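You operate a simulated robot arm through the tools that you are given. There is no shell and no other tool.

You are at the controls of a simulated robot arm. One attempt, no reset.

## Task
Swap the caked roller for the banded one.
Fine: the drive stays locked off; open the keeper cover, put the caked roller in the scrap tray, seat the banded one, shut the cover.

The check looks at the end state, three seconds after you hand in, the way a careful person would. Anything else that was tipped, shoved, dropped, spilled or broken makes it a failure. Lids that push on must go on centred and level and be pressed home; caps that screw on are set level and turned clockwise until they are tight.

## Robot
A 5-joint arm with a two-finger parallel gripper, fixed in place. Base frame: the origin is on the floor under the middle of its stand, x ahead of it, y to its left, z up; the work surface is at about z = 0.937. Units: m, degrees, N and s.
It reaches about 1.134 m from its shoulder. Its first joint turns from -149.0 to 149.0 degrees. Payload 1.57 kg.
Tool frame: the origin (TCP) lies between the finger pads and is the grasp point; the fingertips stand 0.03 m ahead of it; z points along the fingers, y is the line along which they close. Largest opening 0.11 m; finger width 0.024, thickness 0.012; the body of the gripper, 0.048 by 0.112 m, starts 0.078 m behind the TCP.
Orientation is that of the tool frame in the base frame, as a unit quaternion [x, y, z, w]. With the fingers straight down and closing along the base's y, the tool's x points along the base's -x, its y along +y and its z along -z.

## Interface
- The arm moves only by the tool drive_tool. Its argument "rows" is a list of rows, each a list of 7 numbers: the shift along the base's x, y, z in m, then the turn, a rotation vector about the base's x, y, z in degrees, then the gripper command, from -1 (fully open) to 1 (shut), values between in proportion. In form: [[dx, dy, dz, ax, ay, az, jaw], ...]. A call has 1 to 20 rows; each row shifts and turns the commanded pose from where the row before left it. Each row takes 0.2 s and may step no farther than 0.05 m and 8.6 degrees from the row before; otherwise, or with a gripper value out of range, the whole call is refused. Where a pose cannot be reached the arm comes as near as it can. A force on the tool above 90 N (or 10 N above the force at the start of the call, whichever is more), or a blocked arm, ends the call early, and 0.2 s more pass. Each finger travels about 0.072 m/s and halts on what it meets, pressing with about 37 N; the grip force reading is that of the motor and also rises with nothing between the fingers. The clock runs only during rows and for 0.2 s after the last one: add rows that do not move to give the fingers time. It gives the time, the measured TCP pose, the force on the tool (base axes), the opening and the grip force at its end, in the units of the frame above (readings bear some noise), with the torque about the TCP (base axes, N m) and any sound that the robot's microphone picked up.
- Cameras (640 x 400 px; columns grow to the right, rows downward): "scene" is fixed at [0.3993, 0.4971, 1.6746]; the picture's right is [-0.99, -0.15, 0.00], its down [-0.09, 0.56, -0.82] and it looks along [0.12, -0.81, -0.57] (base axes); focal length 357 px, centre (320, 200). "wrist" rides on the gripper at [0.07, 0.016, -0.141] in the tool frame; the picture's right is [-0.23, 0.97, 0.00], its down [-0.86, -0.20, -0.48] and it looks along [-0.47, -0.11, 0.88] (tool axes); focal length 222 px, centre (320, 200). There is no depth. A picture from a camera that has moved, and an enlarged one, comes with that camera's place and axes in the base frame and with its lens.
- camera(camera): a new picture of that camera. No time passes.
- slide_trunk(by): slides the trunk up (or, below 0, down) by that many m; the arm rides with it, the base frame stays. It gives what a move gives, with no picture.
- inspect(camera, box): a new picture of the part [left, top, right, bottom] of that camera's present view, enlarged. No time passes.
- hand_in(): hands the job in; it is judged then, once.

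Nothing tells you positions but the pictures and the camera data. Unless the task says otherwise, let go and move clear before handing in.

The tools are called as name(argument=value, ...) on one line, values as JSON. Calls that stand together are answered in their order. drive_tool: Moves the arm, as the interface text tells. Its arguments: {"type":"object","properties":{"rows":{"type":"array"}},"required":["rows"]} The other tools are called the same way: slide_trunk (by) moves the trunk up or down; camera (camera) takes a picture; inspect (camera, box) takes an enlarged picture of a part of a camera's view; hand_in () hands the job in.

At the start:

```text
time: 0.0
tcp_pos: [0.2488, -0.6064, 1.2156]
orientation: [0.0, 1.0, 0.0, -0.001]
force: [0.0, 0.4, -0.2]
ft_torque: [-0.02, 0.02, 0.0]
width: 0.1098
grasp_force: 0.0
trunk travel left (down, up): [-0.95, 0.02]
```

scene: 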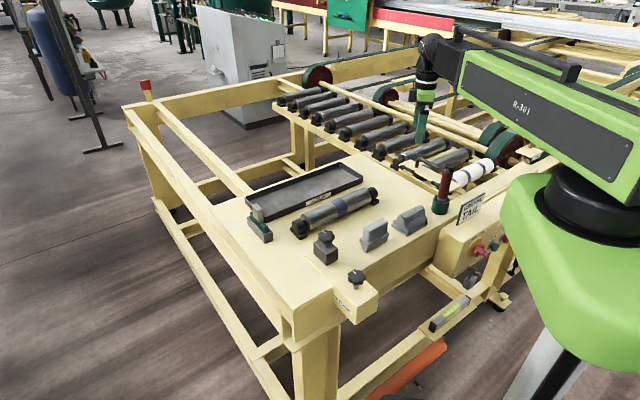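
wrist: 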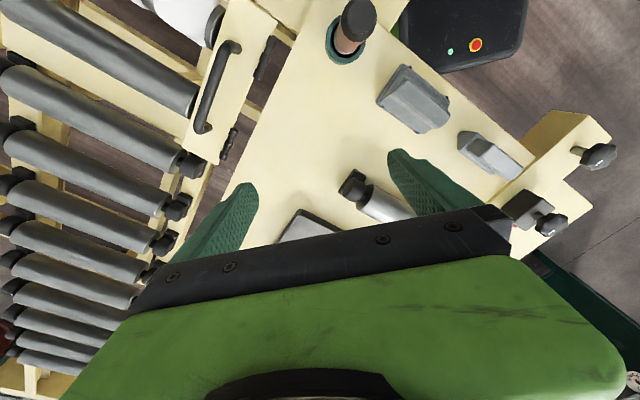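

I see a roller conveyor with a row of rollers, a white-caked one near the arm end, a banded roller lying on the table beside a black tray, and a red-handled switch. I'll take enlarged views before moving anything.

inspect(camera="scene", box=[380, 100, 540, 200])

inspect(camera="scene", box=[230, 150, 430, 275])

inspect(camera="scene", box=[400, 180, 560, 280])

inspect(camera="wrist", box=[120, 0, 320, 125])

inspect(camera="wrist", box=[300, 0, 620, 200])

```text
4.00 times, centred on (460, 150) of scene
camera zoom: at [0.3993, 0.4971, 1.6746], right [-0.99, -0.15, 0.0], down [-0.09, 0.56, -0.82], along [0.12, -0.81, -0.57], focal length 1426 px, centre (-240, 400)
```

zoom: 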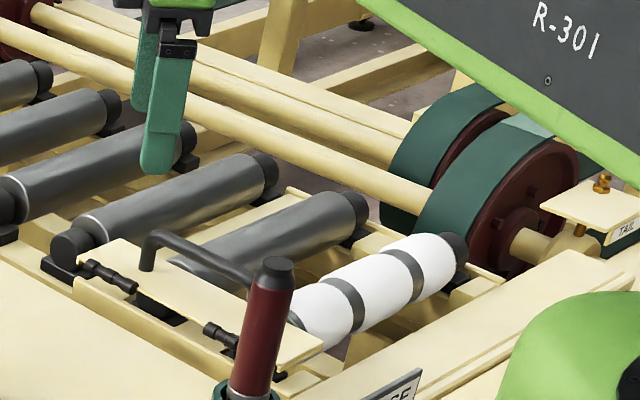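

```text
3.20 times, centred on (330, 212) of scene
camera zoom: at [0.3993, 0.4971, 1.6746], right [-0.99, -0.15, 0.0], down [-0.09, 0.56, -0.82], along [0.12, -0.81, -0.57], focal length 1141 px, centre (288, 160)
```

zoom: 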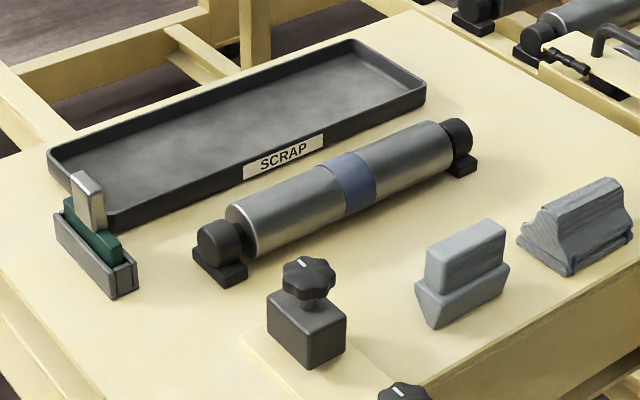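

```text
4.00 times, centred on (480, 230) of scene
camera zoom: at [0.3993, 0.4971, 1.6746], right [-0.99, -0.15, 0.0], down [-0.09, 0.56, -0.82], along [0.12, -0.81, -0.57], focal length 1426 px, centre (-320, 80)
```

zoom: 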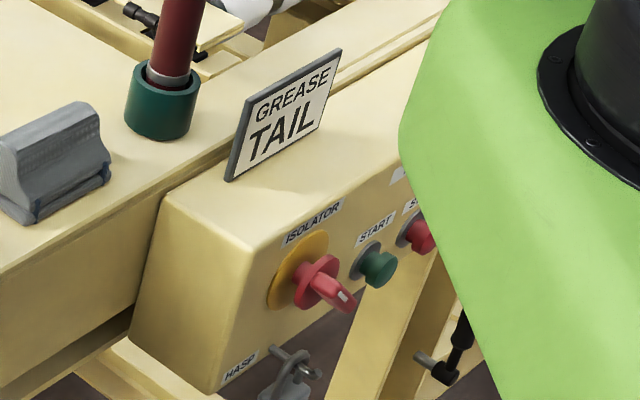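

```text
3.20 times, centred on (220, 62) of wrist
camera zoom: at [0.1785, -0.5901, 1.3566], right [0.23, 0.97, 0.0], down [0.86, -0.2, 0.48], along [0.47, -0.11, -0.88], focal length 711 px, centre (640, 640)
```

zoom: 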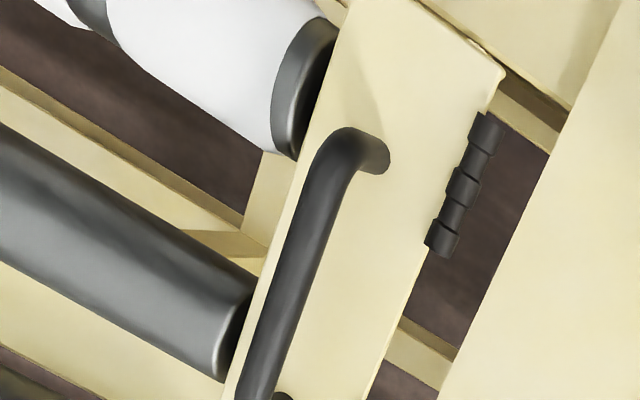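

```text
2.00 times, centred on (460, 100) of wrist
camera zoom: at [0.1785, -0.5901, 1.3566], right [0.23, 0.97, 0.0], down [0.86, -0.2, 0.48], along [0.47, -0.11, -0.88], focal length 444 px, centre (40, 400)
```

zoom: 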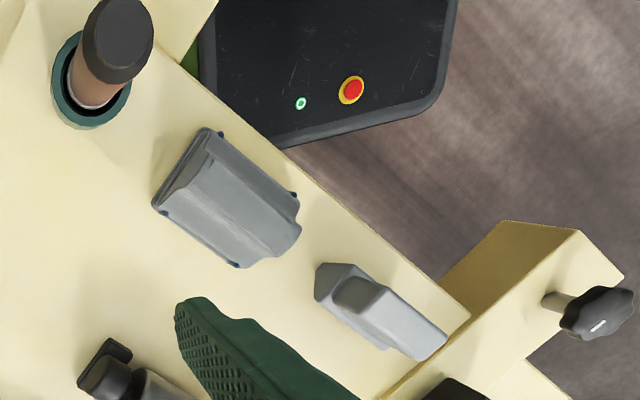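

The keeper cover is a hinged plate with a bar handle over the near ends of the rollers. The caked roller lies close to the stand, with its axis about 44° from x. I'll move high above it, turned so the wrist camera looks along its axis.

drive_tool(rows=[[-0.03, -0.02, 0.0, 0, 0, 5.5, -1], [-0.034, -0.024, 0.0, 0, 0, 5.5, -1], [-0.034, -0.024, 0.0, 0, 0, 5.5, -1], [-0.034, -0.024, 0.0, 0, 0, 5.5, -1], [-0.034, -0.024, 0.0, 0, 0, 5.5, -1], [-0.034, -0.024, 0.0, 0, 0, 5.5, -1], [-0.034, -0.024, 0.0, 0, 0, 5.5, -1], [-0.034, -0.024, 0.0, 0, 0, 5.5, -1], [0, 0, 0, 0, 0, 0, -1]])

camera(camera="wrist")

camera(camera="scene")

```text
time: 2.0
tcp_pos: [-0.0207, -0.7958, 1.218]
orientation: [-0.376, 0.927, 0.0, 0.0]
force: [0.0, 0.1, -0.1]
ft_torque: [-0.01, 0.02, -0.01]
width: 0.1097
grasp_force: 0.1
trunk travel left (down, up): [-0.95, 0.02]
```

```text
taken
camera wrist: at [-0.0836, -0.8324, 1.3567], right [-0.51, 0.86, 0.0], down [0.75, 0.45, 0.48], along [0.41, 0.25, -0.88], focal length 222 px, centre (320, 200)
```

wrist: 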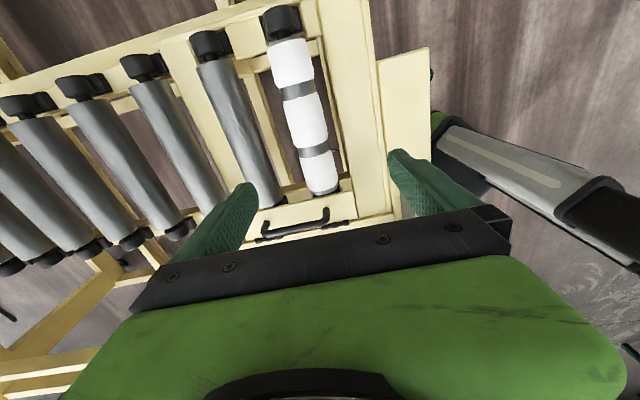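

```text
taken
```

scene: 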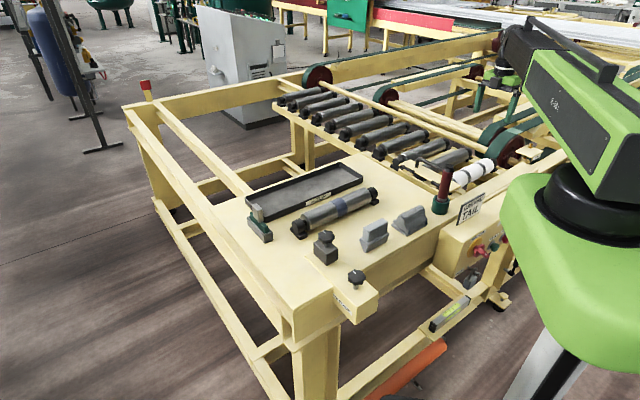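

The view now shows the caked roller, its far-end saddle and the cover with its handle. I'll enlarge these parts to measure them.

inspect(camera="wrist", box=[180, 0, 380, 125])

inspect(camera="wrist", box=[200, 130, 440, 280])

inspect(camera="scene", box=[380, 100, 540, 200])

inspect(camera="scene", box=[440, 140, 520, 190])

```text
3.20 times, centred on (280, 62) of wrist
camera zoom: at [-0.0836, -0.8324, 1.3567], right [-0.51, 0.86, 0.0], down [0.75, 0.45, 0.48], along [0.41, 0.25, -0.88], focal length 711 px, centre (448, 640)
```

zoom: 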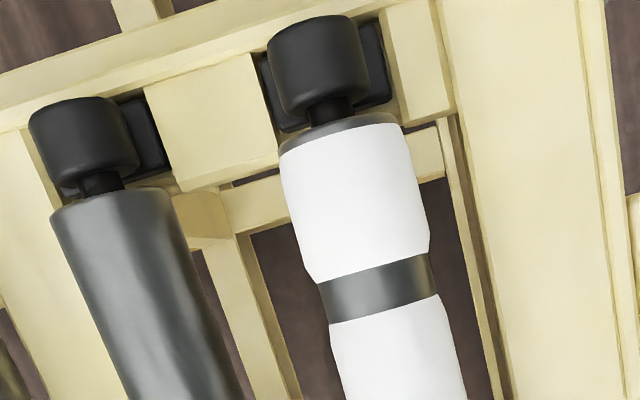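

```text
2.67 times, centred on (320, 205) of wrist
camera zoom: at [-0.0836, -0.8324, 1.3567], right [-0.51, 0.86, 0.0], down [0.75, 0.45, 0.48], along [0.41, 0.25, -0.88], focal length 592 px, centre (320, 187)
```

zoom: 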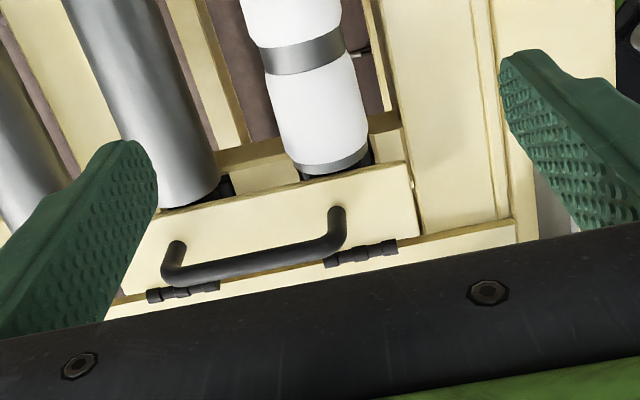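

```text
4.00 times, centred on (460, 150) of scene
camera zoom: at [0.3993, 0.4971, 1.6746], right [-0.99, -0.15, 0.0], down [-0.09, 0.56, -0.82], along [0.12, -0.81, -0.57], focal length 1426 px, centre (-240, 400)
```

zoom: 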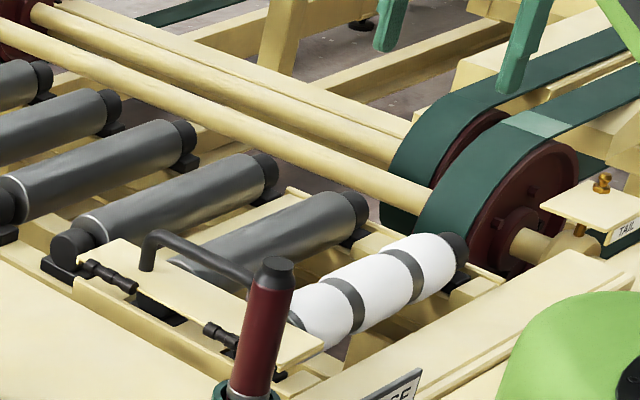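

```text
8.00 times, centred on (480, 165) of scene
camera zoom: at [0.3993, 0.4971, 1.6746], right [-0.99, -0.15, 0.0], down [-0.09, 0.56, -0.82], along [0.12, -0.81, -0.57], focal length 2852 px, centre (-960, 480)
```

zoom: 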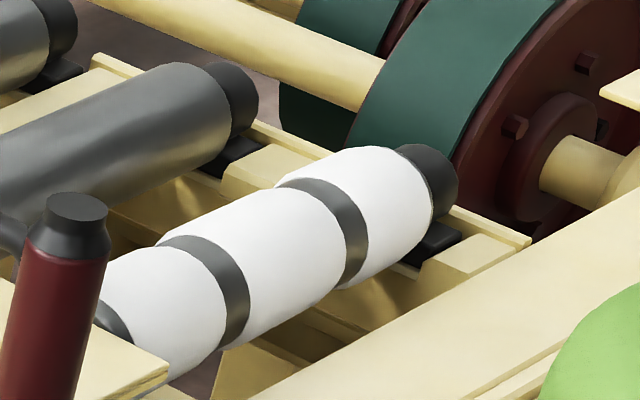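

inspect(camera="scene", box=[285, 205, 345, 245])

inspect(camera="scene", box=[350, 180, 390, 206])

inspect(camera="scene", box=[380, 150, 470, 206])

inspect(camera="scene", box=[440, 220, 530, 276])

```text
10.00 times, centred on (315, 225) of scene
camera zoom: at [0.3993, 0.4971, 1.6746], right [-0.99, -0.15, 0.0], down [-0.09, 0.56, -0.82], along [0.12, -0.81, -0.57], focal length 3566 px, centre (370, -50)
```

zoom: 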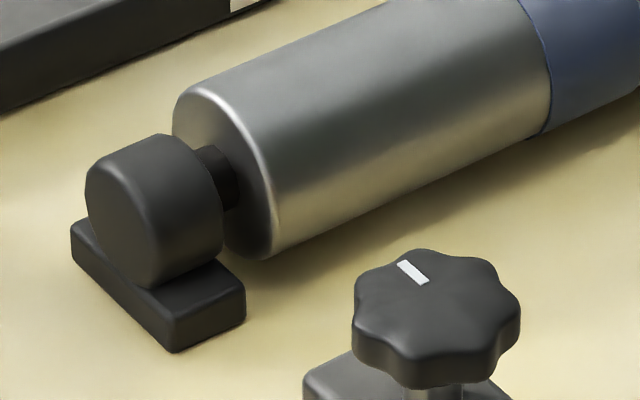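

```text
15.38 times, centred on (370, 193) of scene
camera zoom: at [0.3993, 0.4971, 1.6746], right [-0.99, -0.15, 0.0], down [-0.09, 0.56, -0.82], along [0.12, -0.81, -0.57], focal length 5486 px, centre (-449, 308)
```

zoom: 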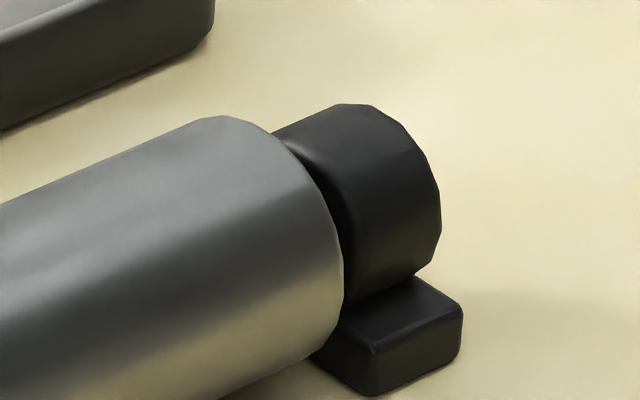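

```text
7.11 times, centred on (425, 178) of scene
camera zoom: at [0.3993, 0.4971, 1.6746], right [-0.99, -0.15, 0.0], down [-0.09, 0.56, -0.82], along [0.12, -0.81, -0.57], focal length 2536 px, centre (-427, 356)
```

zoom: 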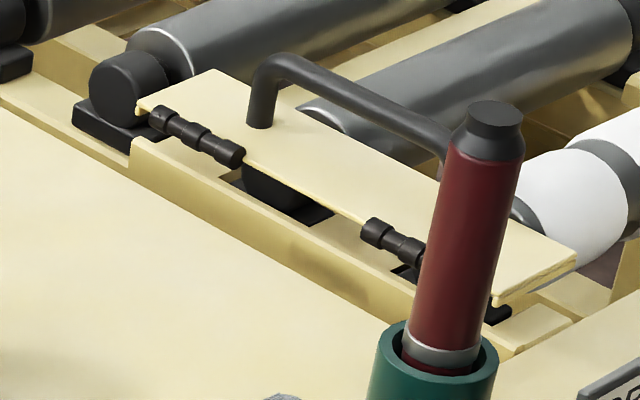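

```text
7.11 times, centred on (485, 248) of scene
camera zoom: at [0.3993, 0.4971, 1.6746], right [-0.99, -0.15, 0.0], down [-0.09, 0.56, -0.82], along [0.12, -0.81, -0.57], focal length 2536 px, centre (-853, -141)
```

zoom: 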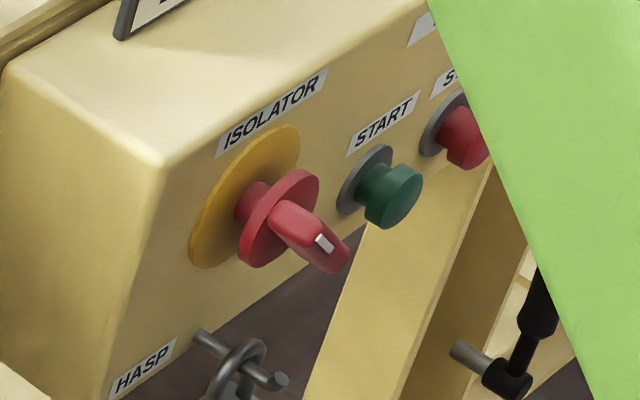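

The cover's hinge runs along its table-side edge, with the handle bar centred near (0.15, -0.743, 1.007). I'll turn so the fingers close across that bar, and hover above it to check.

drive_tool(rows=[[0.0156, 0.0048, 0, 0, 0, -8.1, -1], [0.0156, 0.0048, 0, 0, 0, -8.1, -1], [0.0156, 0.0048, 0, 0, 0, -8.1, -1], [0.0156, 0.0048, 0, 0, 0, -8.1, -1], [0.0156, 0.0048, 0, 0, 0, -8.1, -1], [0.0156, 0.0048, 0, 0, 0, -8.1, -1], [0.0156, 0.0048, 0, 0, 0, -8.1, -1], [0.0156, 0.0048, 0, 0, 0, -8.1, -1], [0.0156, 0.0048, 0, 0, 0, -8.1, -1], [0.0156, 0.0048, 0, 0, 0, -8.1, -1], [0.0156, 0.0048, 0, 0, 0, -8.1, -1], [0, 0, 0, 0, 0, 0, -1], [0, 0, 0, 0, 0, 0, -1]])

camera(camera="wrist")

camera(camera="scene")

```text
time: 4.8
tcp_pos: [0.1526, -0.744, 1.216]
orientation: [0.384, 0.923, 0.0, 0.0]
force: [-0.1, 0.0, -0.1]
ft_torque: [-0.02, -0.02, 0.0]
width: 0.11
grasp_force: 0.1
trunk travel left (down, up): [-0.95, 0.02]
```

```text
taken
camera wrist: at [0.1139, -0.6824, 1.3566], right [0.85, 0.53, 0.0], down [0.46, -0.75, 0.48], along [0.25, -0.41, -0.88], focal length 222 px, centre (320, 200)
```

wrist: 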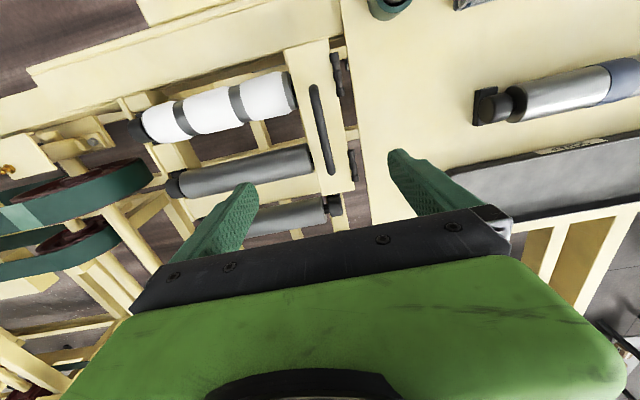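

```text
taken
```

scene: 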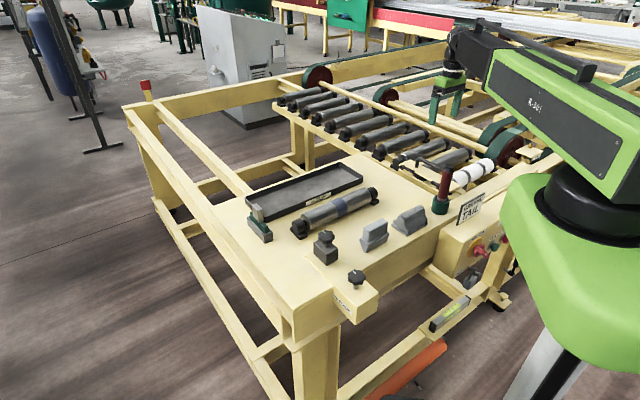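

inspect(camera="wrist", box=[220, 60, 420, 185])

inspect(camera="wrist", box=[300, 0, 500, 125])

inspect(camera="wrist", box=[100, 50, 300, 175])

```text
3.20 times, centred on (320, 122) of wrist
camera zoom: at [0.1139, -0.6824, 1.3566], right [0.85, 0.53, 0.0], down [0.46, -0.75, 0.48], along [0.25, -0.41, -0.88], focal length 711 px, centre (320, 448)
```

zoom: 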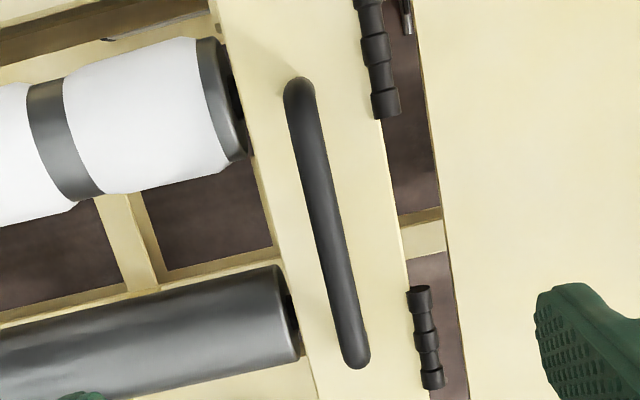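

```text
3.20 times, centred on (400, 62) of wrist
camera zoom: at [0.1139, -0.6824, 1.3566], right [0.85, 0.53, 0.0], down [0.46, -0.75, 0.48], along [0.25, -0.41, -0.88], focal length 711 px, centre (64, 640)
```

zoom: 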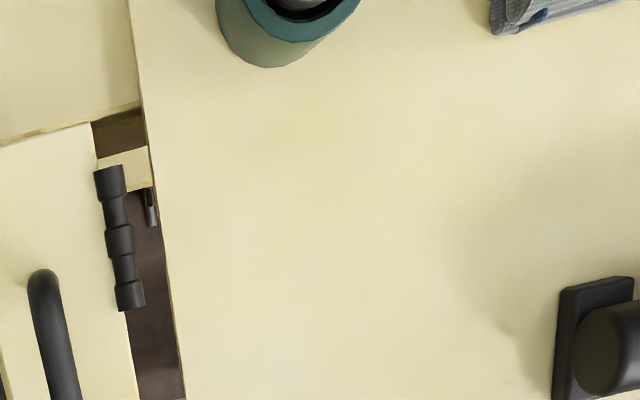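

```text
3.20 times, centred on (200, 112) of wrist
camera zoom: at [0.1139, -0.6824, 1.3566], right [0.85, 0.53, 0.0], down [0.46, -0.75, 0.48], along [0.25, -0.41, -0.88], focal length 711 px, centre (704, 480)
```

zoom: 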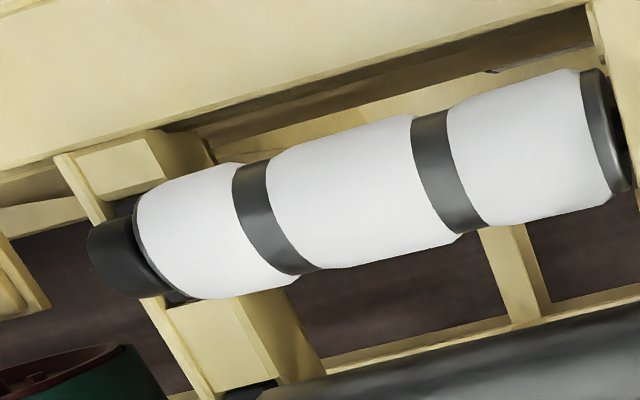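

The bar centre now measures about (0.154, -0.740, 1.010), with the hinge 0.04 m beyond it. I'll narrow the fingers and come down to just above the bar.

drive_tool(rows=[[0.002, 0.004, 0, 0, 0, 0, 0.1], [0, 0, -0.03, 0, 0, 0, 0.1], [0, 0, -0.03, 0, 0, 0, 0.1], [0, 0, -0.03, 0, 0, 0, 0.1], [0, 0, -0.03, 0, 0, 0, 0.1], [0, 0, -0.02, 0, 0, 0, 0.1], [0, 0, 0, 0, 0, 0, 0.1]])

camera(camera="wrist")

inspect(camera="scene", box=[380, 100, 540, 200])

```text
time: 6.4
tcp_pos: [0.1545, -0.7378, 1.2179]
orientation: [0.384, 0.924, 0.0, 0.0]
force: [0.6, 1.1, -0.8]
ft_torque: [0.0, 0.03, 0.01]
width: 0.0494
grasp_force: 0.0
out of reach, approached as far as the arm can: row 2, 3, 4, 5, 6
trunk travel left (down, up): [-0.95, 0.02]
```

```text
taken
camera wrist: at [0.1158, -0.6779, 1.3566], right [0.85, 0.53, 0.0], down [0.46, -0.75, 0.48], along [0.25, -0.41, -0.88], focal length 222 px, centre (320, 200)
```

wrist: 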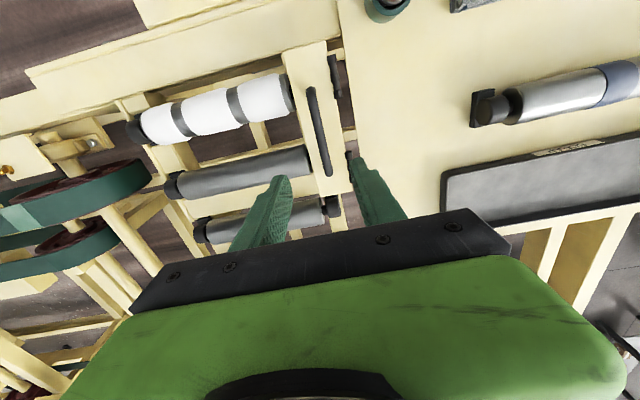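

```text
4.00 times, centred on (460, 150) of scene
camera zoom: at [0.3993, 0.4971, 1.6746], right [-0.99, -0.15, 0.0], down [-0.09, 0.56, -0.82], along [0.12, -0.81, -0.57], focal length 1426 px, centre (-240, 400)
```

zoom: 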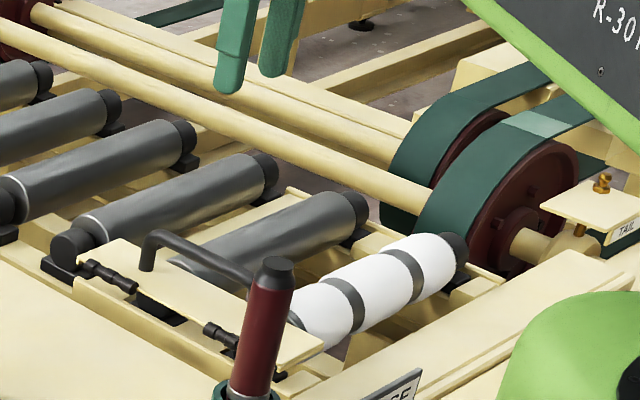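

The arm can't reach lower from this trunk height, so I'll bring the trunk down. The fingers already straddle the bar and the first step stops above it.

slide_trunk(by=-0.1)

inspect(camera="scene", box=[380, 60, 620, 210])

camera(camera="wrist")

```text
time: 7.7
tcp_pos: [0.1541, -0.7388, 1.1174]
orientation: [0.384, 0.923, 0.0, 0.0]
force: [0.8, 0.4, 0.8]
ft_torque: [0.03, -0.01, -0.03]
width: 0.0496
grasp_force: 0.0
trunk travel left (down, up): [-0.85, 0.12]
```

```text
2.67 times, centred on (500, 135) of scene
camera zoom: at [0.3993, 0.4971, 1.6746], right [-0.99, -0.15, 0.0], down [-0.09, 0.56, -0.82], along [0.12, -0.81, -0.57], focal length 951 px, centre (-160, 373)
```

zoom: 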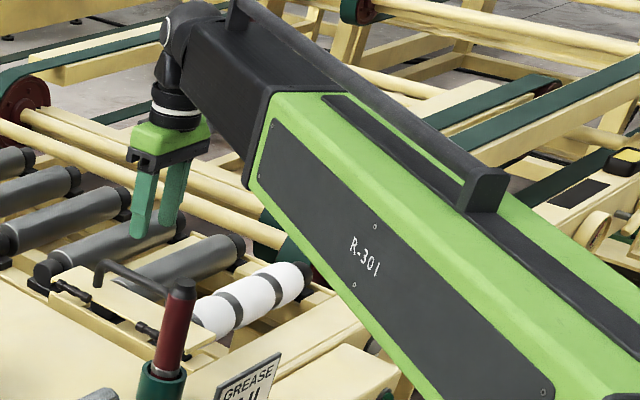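

```text
taken
camera wrist: at [0.1158, -0.6779, 1.2566], right [0.85, 0.53, 0.0], down [0.46, -0.75, 0.48], along [0.25, -0.41, -0.88], focal length 222 px, centre (320, 200)
```

wrist: 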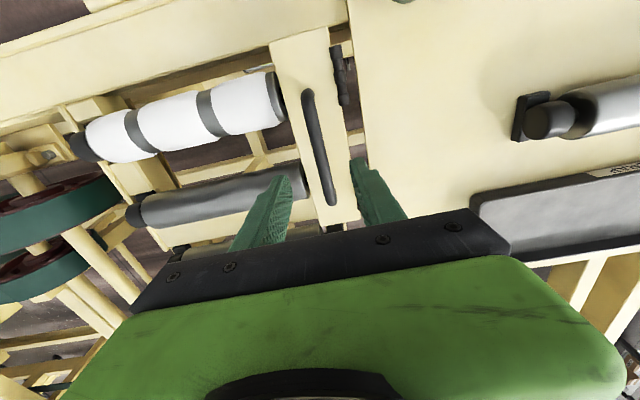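

drive_tool(rows=[[0, 0, -0.01, 0, 0, 0, 0.1], [0, 0, 0, 0, 0, 0, 0.1]])

```text
time: 8.3
tcp_pos: [0.1538, -0.7385, 1.1169]
orientation: [0.384, 0.923, 0.0, 0.0]
force: [-0.4, -0.4, 0.3]
ft_torque: [0.01, 0.02, 0.01]
width: 0.0493
grasp_force: 0.1
out of reach, approached as far as the arm can: row 1
trunk travel left (down, up): [-0.85, 0.12]
```

The arm sits at its lower limit here. I'll raise it relative to the trunk, then lower the trunk, which leaves the arm some downward travel.

drive_tool(rows=[[0, 0, 0.03, 0, 0, 0, 0.1], [0, 0, 0.03, 0, 0, 0, 0.1], [0, 0, 0.03, 0, 0, 0, 0.1], [0, 0, 0.01, 0, 0, 0, 0.1], [0, 0, 0, 0, 0, 0, 0.1]])

camera(camera="scene")

```text
time: 9.5
tcp_pos: [0.153, -0.7383, 1.1164]
orientation: [0.383, 0.924, 0.001, 0.0]
force: [-0.2, -0.1, -0.2]
ft_torque: [-0.01, -0.02, 0.0]
width: 0.0495
grasp_force: 0.0
out of reach, approached as far as the arm can: row 1, 2, 3, 4
trunk travel left (down, up): [-0.85, 0.12]
```

```text
taken
```

scene: 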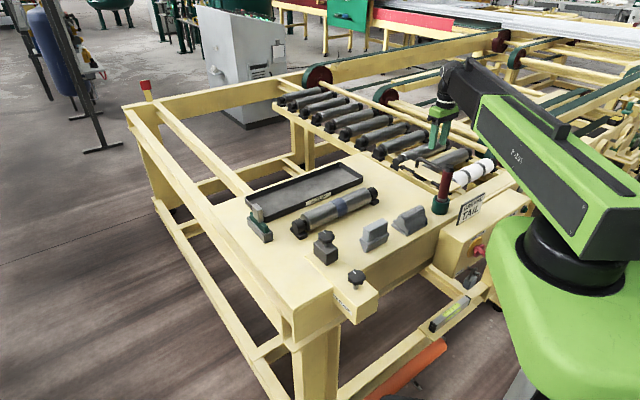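

drive_tool(rows=[[0, 0, 0.03, 0, 0, 0, 0.1], [0, 0, 0.03, 0, 0, 0, 0.1], [0, 0, 0.0, 0, 0, 0, 0.1]])

```text
time: 10.3
tcp_pos: [0.1542, -0.7389, 1.117]
orientation: [0.384, 0.924, 0.0, -0.001]
force: [0.7, -0.3, -0.4]
ft_torque: [-0.03, 0.0, -0.01]
width: 0.0497
grasp_force: 0.2
out of reach, approached as far as the arm can: row 1, 2
trunk travel left (down, up): [-0.85, 0.12]
```

The arm behaves like a SCARA type: height comes only from the trunk, so z moves will be trunk slides. I'll lower the fingers until they straddle the bar like a loose fork.

slide_trunk(by=-0.06)

camera(camera="wrist")

inspect(camera="scene", box=[380, 60, 620, 210])

```text
time: 11.3
tcp_pos: [0.1541, -0.7386, 1.0575]
orientation: [0.384, 0.923, 0.0, 0.0]
force: [0.0, 0.5, -0.2]
ft_torque: [-0.01, -0.01, -0.03]
width: 0.0494
grasp_force: 0.0
trunk travel left (down, up): [-0.79, 0.18]
```

```text
taken
camera wrist: at [0.1158, -0.6779, 1.1966], right [0.85, 0.53, 0.0], down [0.46, -0.75, 0.48], along [0.25, -0.41, -0.88], focal length 222 px, centre (320, 200)
```

wrist: 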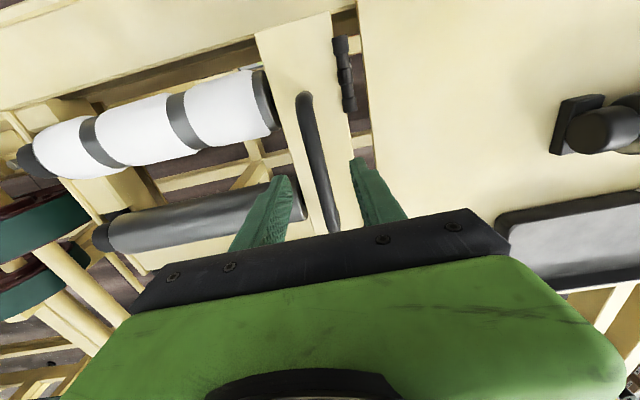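

```text
2.67 times, centred on (500, 135) of scene
camera zoom: at [0.3993, 0.4971, 1.6746], right [-0.99, -0.15, 0.0], down [-0.09, 0.56, -0.82], along [0.12, -0.81, -0.57], focal length 951 px, centre (-160, 373)
```

zoom: 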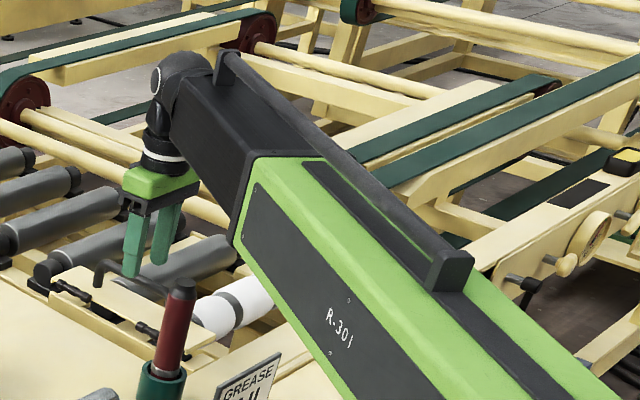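

slide_trunk(by=-0.031)

inspect(camera="wrist", box=[220, 80, 420, 205])

inspect(camera="scene", box=[390, 120, 490, 182])

```text
time: 12.1
tcp_pos: [0.1542, -0.7382, 1.0257]
orientation: [0.384, 0.923, 0.0, 0.0]
force: [1.3, -0.2, 0.2]
ft_torque: [-0.02, -0.01, -0.03]
width: 0.0497
grasp_force: 0.0
trunk travel left (down, up): [-0.759, 0.211]
```

```text
3.20 times, centred on (320, 142) of wrist
camera zoom: at [0.1158, -0.6779, 1.1655], right [0.85, 0.53, 0.0], down [0.46, -0.75, 0.48], along [0.25, -0.41, -0.88], focal length 711 px, centre (320, 384)
```

zoom: 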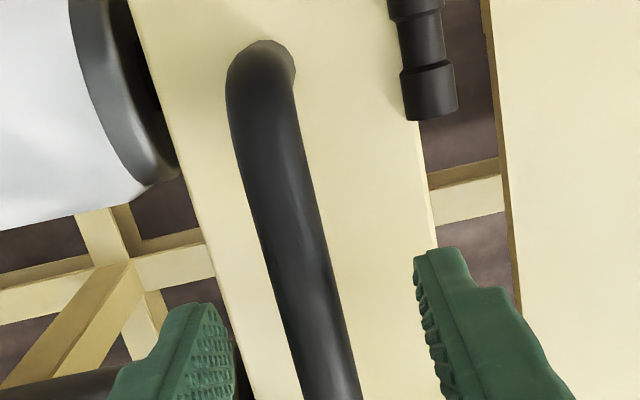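

```text
6.40 times, centred on (440, 151) of scene
camera zoom: at [0.3993, 0.4971, 1.6746], right [-0.99, -0.15, 0.0], down [-0.09, 0.56, -0.82], along [0.12, -0.81, -0.57], focal length 2282 px, centre (-448, 514)
```

zoom: 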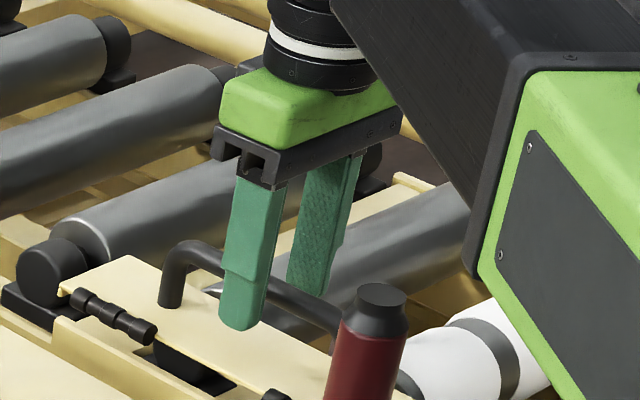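

The fingers straddle the bar. I'll close to a loose fork and push the bar gently toward the hinge; the bar stands above the hinge, so a horizontal push swings the cover up.

drive_tool(rows=[[0, 0, 0, 0, 0, 0, 0.52], [0, 0, 0, 0, 0, 0, 0.52], [0.0021, 0.0021, 0, 0, 0, 0, 0.52], [0.0021, 0.0021, 0, 0, 0, 0, 0.52], [0.0021, 0.0021, 0, 0, 0, 0, 0.52], [0.0021, 0.0021, 0, 0, 0, 0, 0.52], [0, 0, 0, 0, 0, 0, 0.52]])

inspect(camera="scene", box=[390, 120, 490, 182])

inspect(camera="wrist", box=[220, 80, 420, 205])

```text
time: 13.7
tcp_pos: [0.1614, -0.7315, 1.0255]
orientation: [0.383, 0.924, 0.0, 0.0]
force: [-5.4, -10.6, 5.2]
ft_torque: [-0.25, 0.19, 0.12]
width: 0.0365
grasp_force: 5.9
trunk travel left (down, up): [-0.759, 0.211]
```

```text
6.40 times, centred on (440, 151) of scene
camera zoom: at [0.3993, 0.4971, 1.6746], right [-0.99, -0.15, 0.0], down [-0.09, 0.56, -0.82], along [0.12, -0.81, -0.57], focal length 2282 px, centre (-448, 514)
```

zoom: 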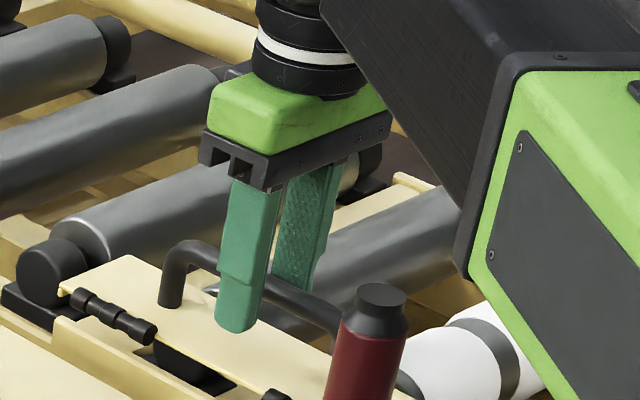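

```text
3.20 times, centred on (320, 142) of wrist
camera zoom: at [0.123, -0.6704, 1.1653], right [0.85, 0.53, 0.0], down [0.46, -0.75, 0.48], along [0.25, -0.41, -0.88], focal length 711 px, centre (320, 384)
```

zoom: 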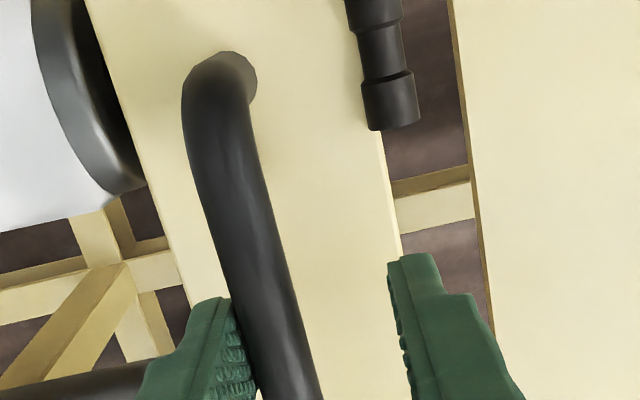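

The finger is now pressing on the bar but the cover hasn't lifted. Raising the trunk slightly while pressing will make friction help lift it.

slide_trunk(by=0.005)

inspect(camera="scene", box=[390, 120, 490, 182])

```text
time: 14.2
tcp_pos: [0.1601, -0.7303, 1.0302]
orientation: [0.384, 0.924, 0.0, 0.0]
force: [-6.5, -8.2, 1.1]
ft_torque: [-0.05, 0.25, 0.06]
width: 0.0354
grasp_force: 5.3
trunk travel left (down, up): [-0.764, 0.206]
```

```text
6.40 times, centred on (440, 151) of scene
camera zoom: at [0.3993, 0.4971, 1.6746], right [-0.99, -0.15, 0.0], down [-0.09, 0.56, -0.82], along [0.12, -0.81, -0.57], focal length 2282 px, centre (-448, 514)
```

zoom: 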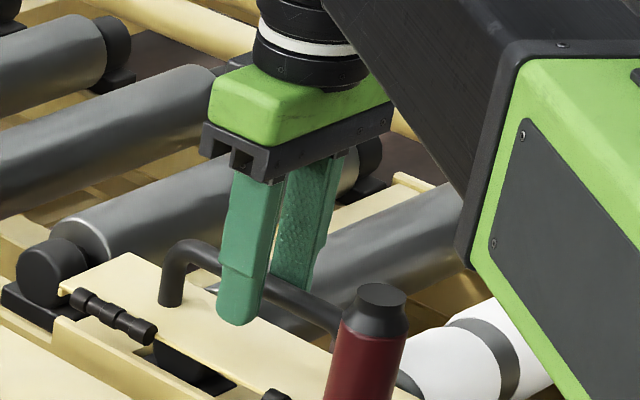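

drive_tool(rows=[[0.0018, 0.0018, 0, 0, 0, 0, 0.52], [0.0018, 0.0018, 0, 0, 0, 0, 0.52], [0.0018, 0.0018, 0, 0, 0, 0, 0.52], [0.0018, 0.0018, 0, 0, 0, 0, 0.52], [0, 0, 0, 0, 0, 0, 0.52]])

inspect(camera="scene", box=[390, 120, 490, 182])

inspect(camera="wrist", box=[220, 80, 420, 205])

```text
time: 15.4
tcp_pos: [0.1666, -0.7242, 1.0296]
orientation: [0.383, 0.924, -0.002, 0.0]
force: [-13.7, -23.8, 11.2]
ft_torque: [-0.59, 0.55, 0.48]
width: 0.0504
grasp_force: 13.1
trunk travel left (down, up): [-0.764, 0.206]
```

```text
6.40 times, centred on (440, 151) of scene
camera zoom: at [0.3993, 0.4971, 1.6746], right [-0.99, -0.15, 0.0], down [-0.09, 0.56, -0.82], along [0.12, -0.81, -0.57], focal length 2282 px, centre (-448, 514)
```

zoom: 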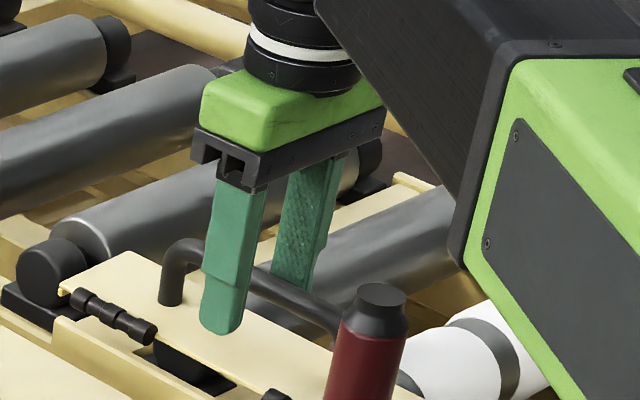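

```text
3.20 times, centred on (320, 142) of wrist
camera zoom: at [0.1285, -0.6636, 1.1698], right [0.85, 0.53, 0.0], down [0.46, -0.75, 0.48], along [0.25, -0.41, -0.88], focal length 711 px, centre (320, 384)
```

zoom: 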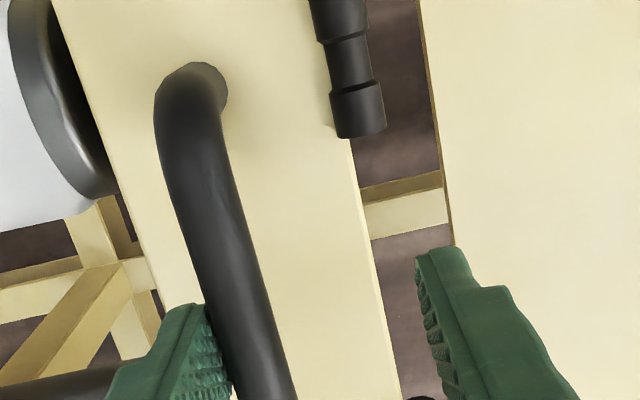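

Pushing alone doesn't open it. I'll centre on the bar, grip it firmly and lift with the trunk.

drive_tool(rows=[[-0.0035, -0.0035, 0, 0, 0, 0, 0.1], [-0.0035, -0.0035, 0, 0, 0, 0, 0.1], [-0.0035, -0.0035, 0, 0, 0, 0, 0.1], [-0.0035, -0.0035, 0, 0, 0, 0, 0.1], [0, 0, 0, 0, 0, 0, 0.1]])

slide_trunk(by=-0.008)

drive_tool(rows=[[0, 0, 0, 0, 0, 0, 1], [0, 0, 0, 0, 0, 0, 1], [0, 0, 0, 0, 0, 0, 1], [0, 0, 0, 0, 0, 0, 1]])

```text
time: 16.6
tcp_pos: [0.1551, -0.7361, 1.0314]
orientation: [0.383, 0.924, 0.0, 0.0]
force: [-0.5, 0.2, 0.1]
ft_torque: [0.0, 0.0, -0.01]
width: 0.0494
grasp_force: 0.0
trunk travel left (down, up): [-0.764, 0.206]
```

```text
time: 17.2
tcp_pos: [0.1547, -0.737, 1.023]
orientation: [0.383, 0.924, 0.0, 0.001]
force: [-0.3, -0.3, 0.0]
ft_torque: [0.04, 0.0, 0.0]
width: 0.0494
grasp_force: 0.1
trunk travel left (down, up): [-0.756, 0.214]
```

```text
time: 18.2
tcp_pos: [0.1522, -0.7372, 1.0225]
orientation: [0.384, 0.923, -0.001, 0.001]
force: [-9.8, -24.3, 19.2]
ft_torque: [-0.14, 0.46, 0.13]
width: 0.0147
grasp_force: 31.3
trunk travel left (down, up): [-0.756, 0.214]
```

slide_trunk(by=0.006)

inspect(camera="scene", box=[390, 120, 490, 182])

```text
time: 18.8
tcp_pos: [0.1578, -0.7339, 1.0287]
orientation: [0.382, 0.924, 0.003, -0.001]
force: [4.5, 12.5, -14.5]
ft_torque: [0.57, 0.27, -0.02]
width: 0.0148
grasp_force: 30.9
trunk travel left (down, up): [-0.762, 0.208]
```

```text
6.40 times, centred on (440, 151) of scene
camera zoom: at [0.3993, 0.4971, 1.6746], right [-0.99, -0.15, 0.0], down [-0.09, 0.56, -0.82], along [0.12, -0.81, -0.57], focal length 2282 px, centre (-448, 514)
```

zoom: 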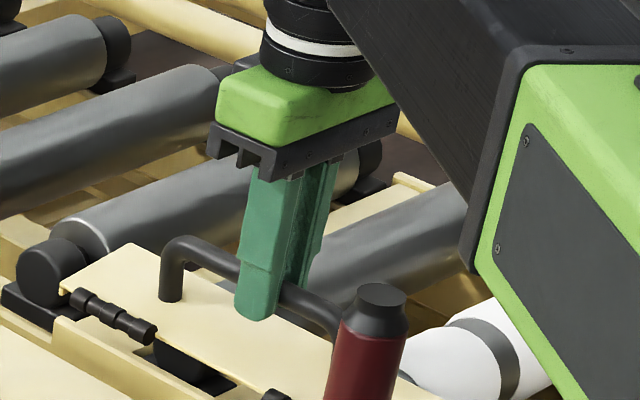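

The cover has started to rise. I'll follow its arc, alternating small moves toward the hinge with small trunk lifts.

drive_tool(rows=[[0.0021, 0.0021, 0, 0, 0, 0, 1], [0.0021, 0.0021, 0, 0, 0, 0, 1], [0, 0, 0, 0, 0, 0, 1]])

slide_trunk(by=0.004)

drive_tool(rows=[[0.0021, 0.0021, 0, 0, 0, 0, 1], [0.0021, 0.0021, 0, 0, 0, 0, 1], [0, 0, 0, 0, 0, 0, 1]])

inspect(camera="scene", box=[390, 120, 490, 182])

```text
time: 19.6
tcp_pos: [0.1582, -0.734, 1.0284]
orientation: [0.383, 0.924, -0.001, 0.001]
force: [-9.6, -5.6, 2.8]
ft_torque: [0.15, 0.64, 0.15]
width: 0.0149
grasp_force: 31.2
trunk travel left (down, up): [-0.762, 0.208]
```

```text
time: 20.1
tcp_pos: [0.1619, -0.7314, 1.0323]
orientation: [0.383, 0.924, 0.001, 0.0]
force: [-0.7, 20.6, -26.0]
ft_torque: [0.33, 0.08, 0.04]
width: 0.015
grasp_force: 31.1
trunk travel left (down, up): [-0.766, 0.204]
```

```text
time: 20.9
tcp_pos: [0.1623, -0.7307, 1.0327]
orientation: [0.384, 0.923, -0.001, 0.001]
force: [-12.1, -6.4, 9.9]
ft_torque: [0.08, 0.66, 0.17]
width: 0.0145
grasp_force: 31.2
trunk travel left (down, up): [-0.766, 0.204]
```

```text
6.40 times, centred on (440, 151) of scene
camera zoom: at [0.3993, 0.4971, 1.6746], right [-0.99, -0.15, 0.0], down [-0.09, 0.56, -0.82], along [0.12, -0.81, -0.57], focal length 2282 px, centre (-448, 514)
```

zoom: 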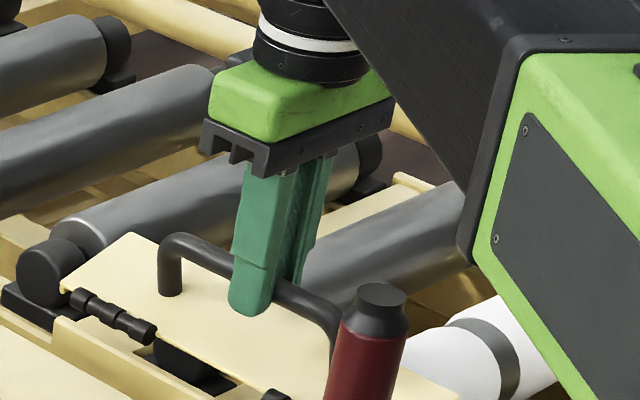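

slide_trunk(by=0.003)

drive_tool(rows=[[0.0021, 0.0021, 0, 0, 0, 0, 1], [0.0021, 0.0021, 0, 0, 0, 0, 1], [0, 0, 0, 0, 0, 0, 1]])

slide_trunk(by=0.002)

drive_tool(rows=[[0.0021, 0.0021, 0, 0, 0, 0, 1], [0.0021, 0.0021, 0, 0, 0, 0, 1], [0, 0, 0, 0, 0, 0, 1]])

inspect(camera="scene", box=[390, 120, 490, 182])

```text
time: 21.4
tcp_pos: [0.1648, -0.7285, 1.0348]
orientation: [0.384, 0.924, 0.002, 0.0]
force: [-5.9, 9.0, -13.1]
ft_torque: [0.27, 0.4, 0.04]
width: 0.0146
grasp_force: 30.9
trunk travel left (down, up): [-0.769, 0.201]
```

```text
time: 22.2
tcp_pos: [0.1682, -0.7254, 1.0368]
orientation: [0.384, 0.923, -0.002, 0.001]
force: [-6.6, -18.9, 29.4]
ft_torque: [-0.36, 0.13, 0.1]
width: 0.0149
grasp_force: 31.0
trunk travel left (down, up): [-0.769, 0.201]
```

```text
time: 22.7
tcp_pos: [0.168, -0.7242, 1.0375]
orientation: [0.383, 0.924, 0.0, 0.0]
force: [-2.6, -5.6, 1.4]
ft_torque: [-0.47, -0.06, 0.05]
width: 0.0148
grasp_force: 30.8
trunk travel left (down, up): [-0.771, 0.199]
```

```text
time: 23.5
tcp_pos: [0.1728, -0.7203, 1.0383]
orientation: [0.383, 0.924, 0.0, 0.0]
force: [-0.4, -12.7, 19.6]
ft_torque: [-0.13, 0.26, 0.02]
width: 0.0148
grasp_force: 30.8
trunk travel left (down, up): [-0.771, 0.199]
```

```text
6.40 times, centred on (440, 151) of scene
camera zoom: at [0.3993, 0.4971, 1.6746], right [-0.99, -0.15, 0.0], down [-0.09, 0.56, -0.82], along [0.12, -0.81, -0.57], focal length 2282 px, centre (-448, 514)
```

zoom: 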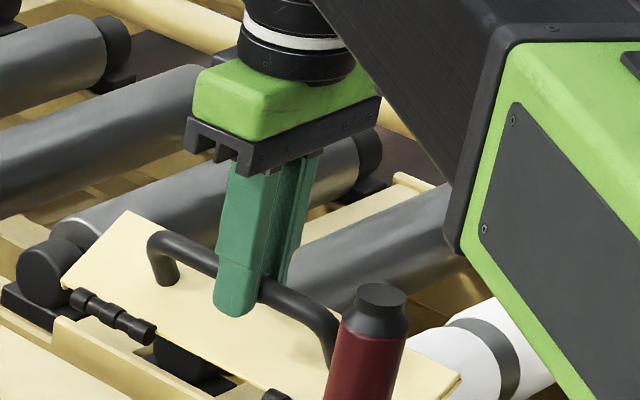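

slide_trunk(by=0.0015)

drive_tool(rows=[[0.0021, 0.0021, 0, 0, 0, 0, 1], [0.0021, 0.0021, 0, 0, 0, 0, 1], [0.0021, 0.0021, 0, 0, 0, 0, 1], [0, 0, 0, 0, 0, 0, 1]])

drive_tool(rows=[[0.0021, 0.0021, 0, 0, 0, 0, 1], [0.0021, 0.0021, 0, 0, 0, 0, 1], [0.0021, 0.0021, 0, 0, 0, 0, 1], [0, 0, 0, 0, 0, 0, 1]])

inspect(camera="scene", box=[390, 120, 490, 182])

camera(camera="wrist")

```text
time: 24.0
tcp_pos: [0.1725, -0.7199, 1.0377]
orientation: [0.384, 0.923, 0.001, -0.001]
force: [-1.6, 3.3, -14.6]
ft_torque: [-0.46, -0.33, 0.08]
width: 0.015
grasp_force: 31.2
trunk travel left (down, up): [-0.772, 0.198]
```

```text
time: 25.0
tcp_pos: [0.1771, -0.7138, 1.0387]
orientation: [0.384, 0.923, 0.0, 0.001]
force: [-2.9, -8.5, 8.8]
ft_torque: [-0.4, 0.05, 0.05]
width: 0.0149
grasp_force: 30.6
trunk travel left (down, up): [-0.772, 0.198]
```

```text
time: 26.0
tcp_pos: [0.1853, -0.7064, 1.039]
orientation: [0.383, 0.924, 0.0, 0.001]
force: [-5.8, -2.7, 0.6]
ft_torque: [-0.22, 0.17, 0.06]
width: 0.0146
grasp_force: 31.1
trunk travel left (down, up): [-0.772, 0.198]
```

```text
6.40 times, centred on (440, 151) of scene
camera zoom: at [0.3993, 0.4971, 1.6746], right [-0.99, -0.15, 0.0], down [-0.09, 0.56, -0.82], along [0.12, -0.81, -0.57], focal length 2282 px, centre (-448, 514)
```

zoom: 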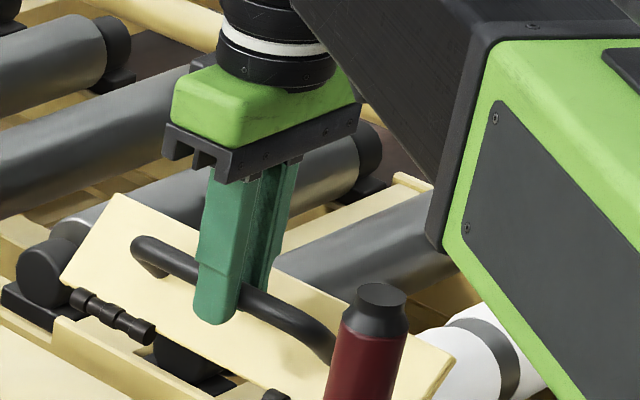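

```text
taken
camera wrist: at [0.1465, -0.6468, 1.179], right [0.85, 0.53, 0.0], down [0.46, -0.75, 0.48], along [0.25, -0.41, -0.88], focal length 222 px, centre (320, 200)
```

wrist: 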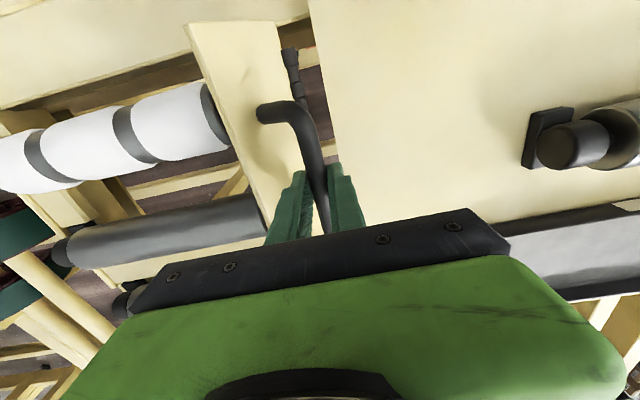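

drive_tool(rows=[[0.0022, 0.0022, 0, 0, 0, 0, 1], [0.0022, 0.0022, 0, 0, 0, 0, 1], [0.0022, 0.0022, 0, 0, 0, 0, 1], [0, 0, 0, 0, 0, 0, 1]])

slide_trunk(by=-0.003)

drive_tool(rows=[[0.0022, 0.0022, 0, 0, 0, 0, 1], [0.0022, 0.0022, 0, 0, 0, 0, 1], [0.0022, 0.0022, 0, 0, 0, 0, 1], [0, 0, 0, 0, 0, 0, 1]])

slide_trunk(by=-0.004)

inspect(camera="scene", box=[390, 120, 490, 182])

```text
time: 27.0
tcp_pos: [0.1918, -0.703, 1.0386]
orientation: [0.383, 0.924, 0.001, 0.001]
force: [-9.3, -0.6, -8.5]
ft_torque: [-0.29, 0.04, 0.04]
width: 0.0147
grasp_force: 31.0
trunk travel left (down, up): [-0.772, 0.198]
```

```text
time: 27.6
tcp_pos: [0.193, -0.6978, 1.0379]
orientation: [0.382, 0.924, 0.0, 0.002]
force: [3.1, 1.4, 21.2]
ft_torque: [-0.19, -0.17, 0.06]
width: 0.0147
grasp_force: 30.8
trunk travel left (down, up): [-0.769, 0.201]
```

```text
time: 28.6
tcp_pos: [0.1973, -0.6959, 1.0364]
orientation: [0.383, 0.924, 0.0, 0.0]
force: [-5.6, -6.8, -6.8]
ft_torque: [-0.61, -0.22, 0.09]
width: 0.0145
grasp_force: 30.6
trunk travel left (down, up): [-0.769, 0.201]
```

```text
time: 29.1
tcp_pos: [0.1985, -0.6923, 1.0337]
orientation: [0.382, 0.924, 0.0, 0.001]
force: [8.6, 2.2, 15.7]
ft_torque: [-0.03, -0.25, 0.05]
width: 0.0149
grasp_force: 30.7
trunk travel left (down, up): [-0.765, 0.205]
```

```text
6.40 times, centred on (440, 151) of scene
camera zoom: at [0.3993, 0.4971, 1.6746], right [-0.99, -0.15, 0.0], down [-0.09, 0.56, -0.82], along [0.12, -0.81, -0.57], focal length 2282 px, centre (-448, 514)
```

zoom: 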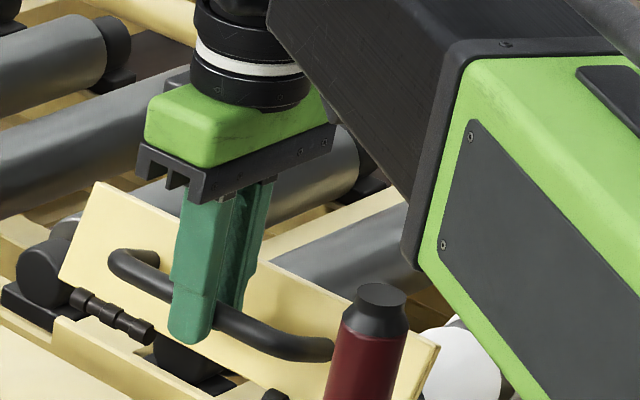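

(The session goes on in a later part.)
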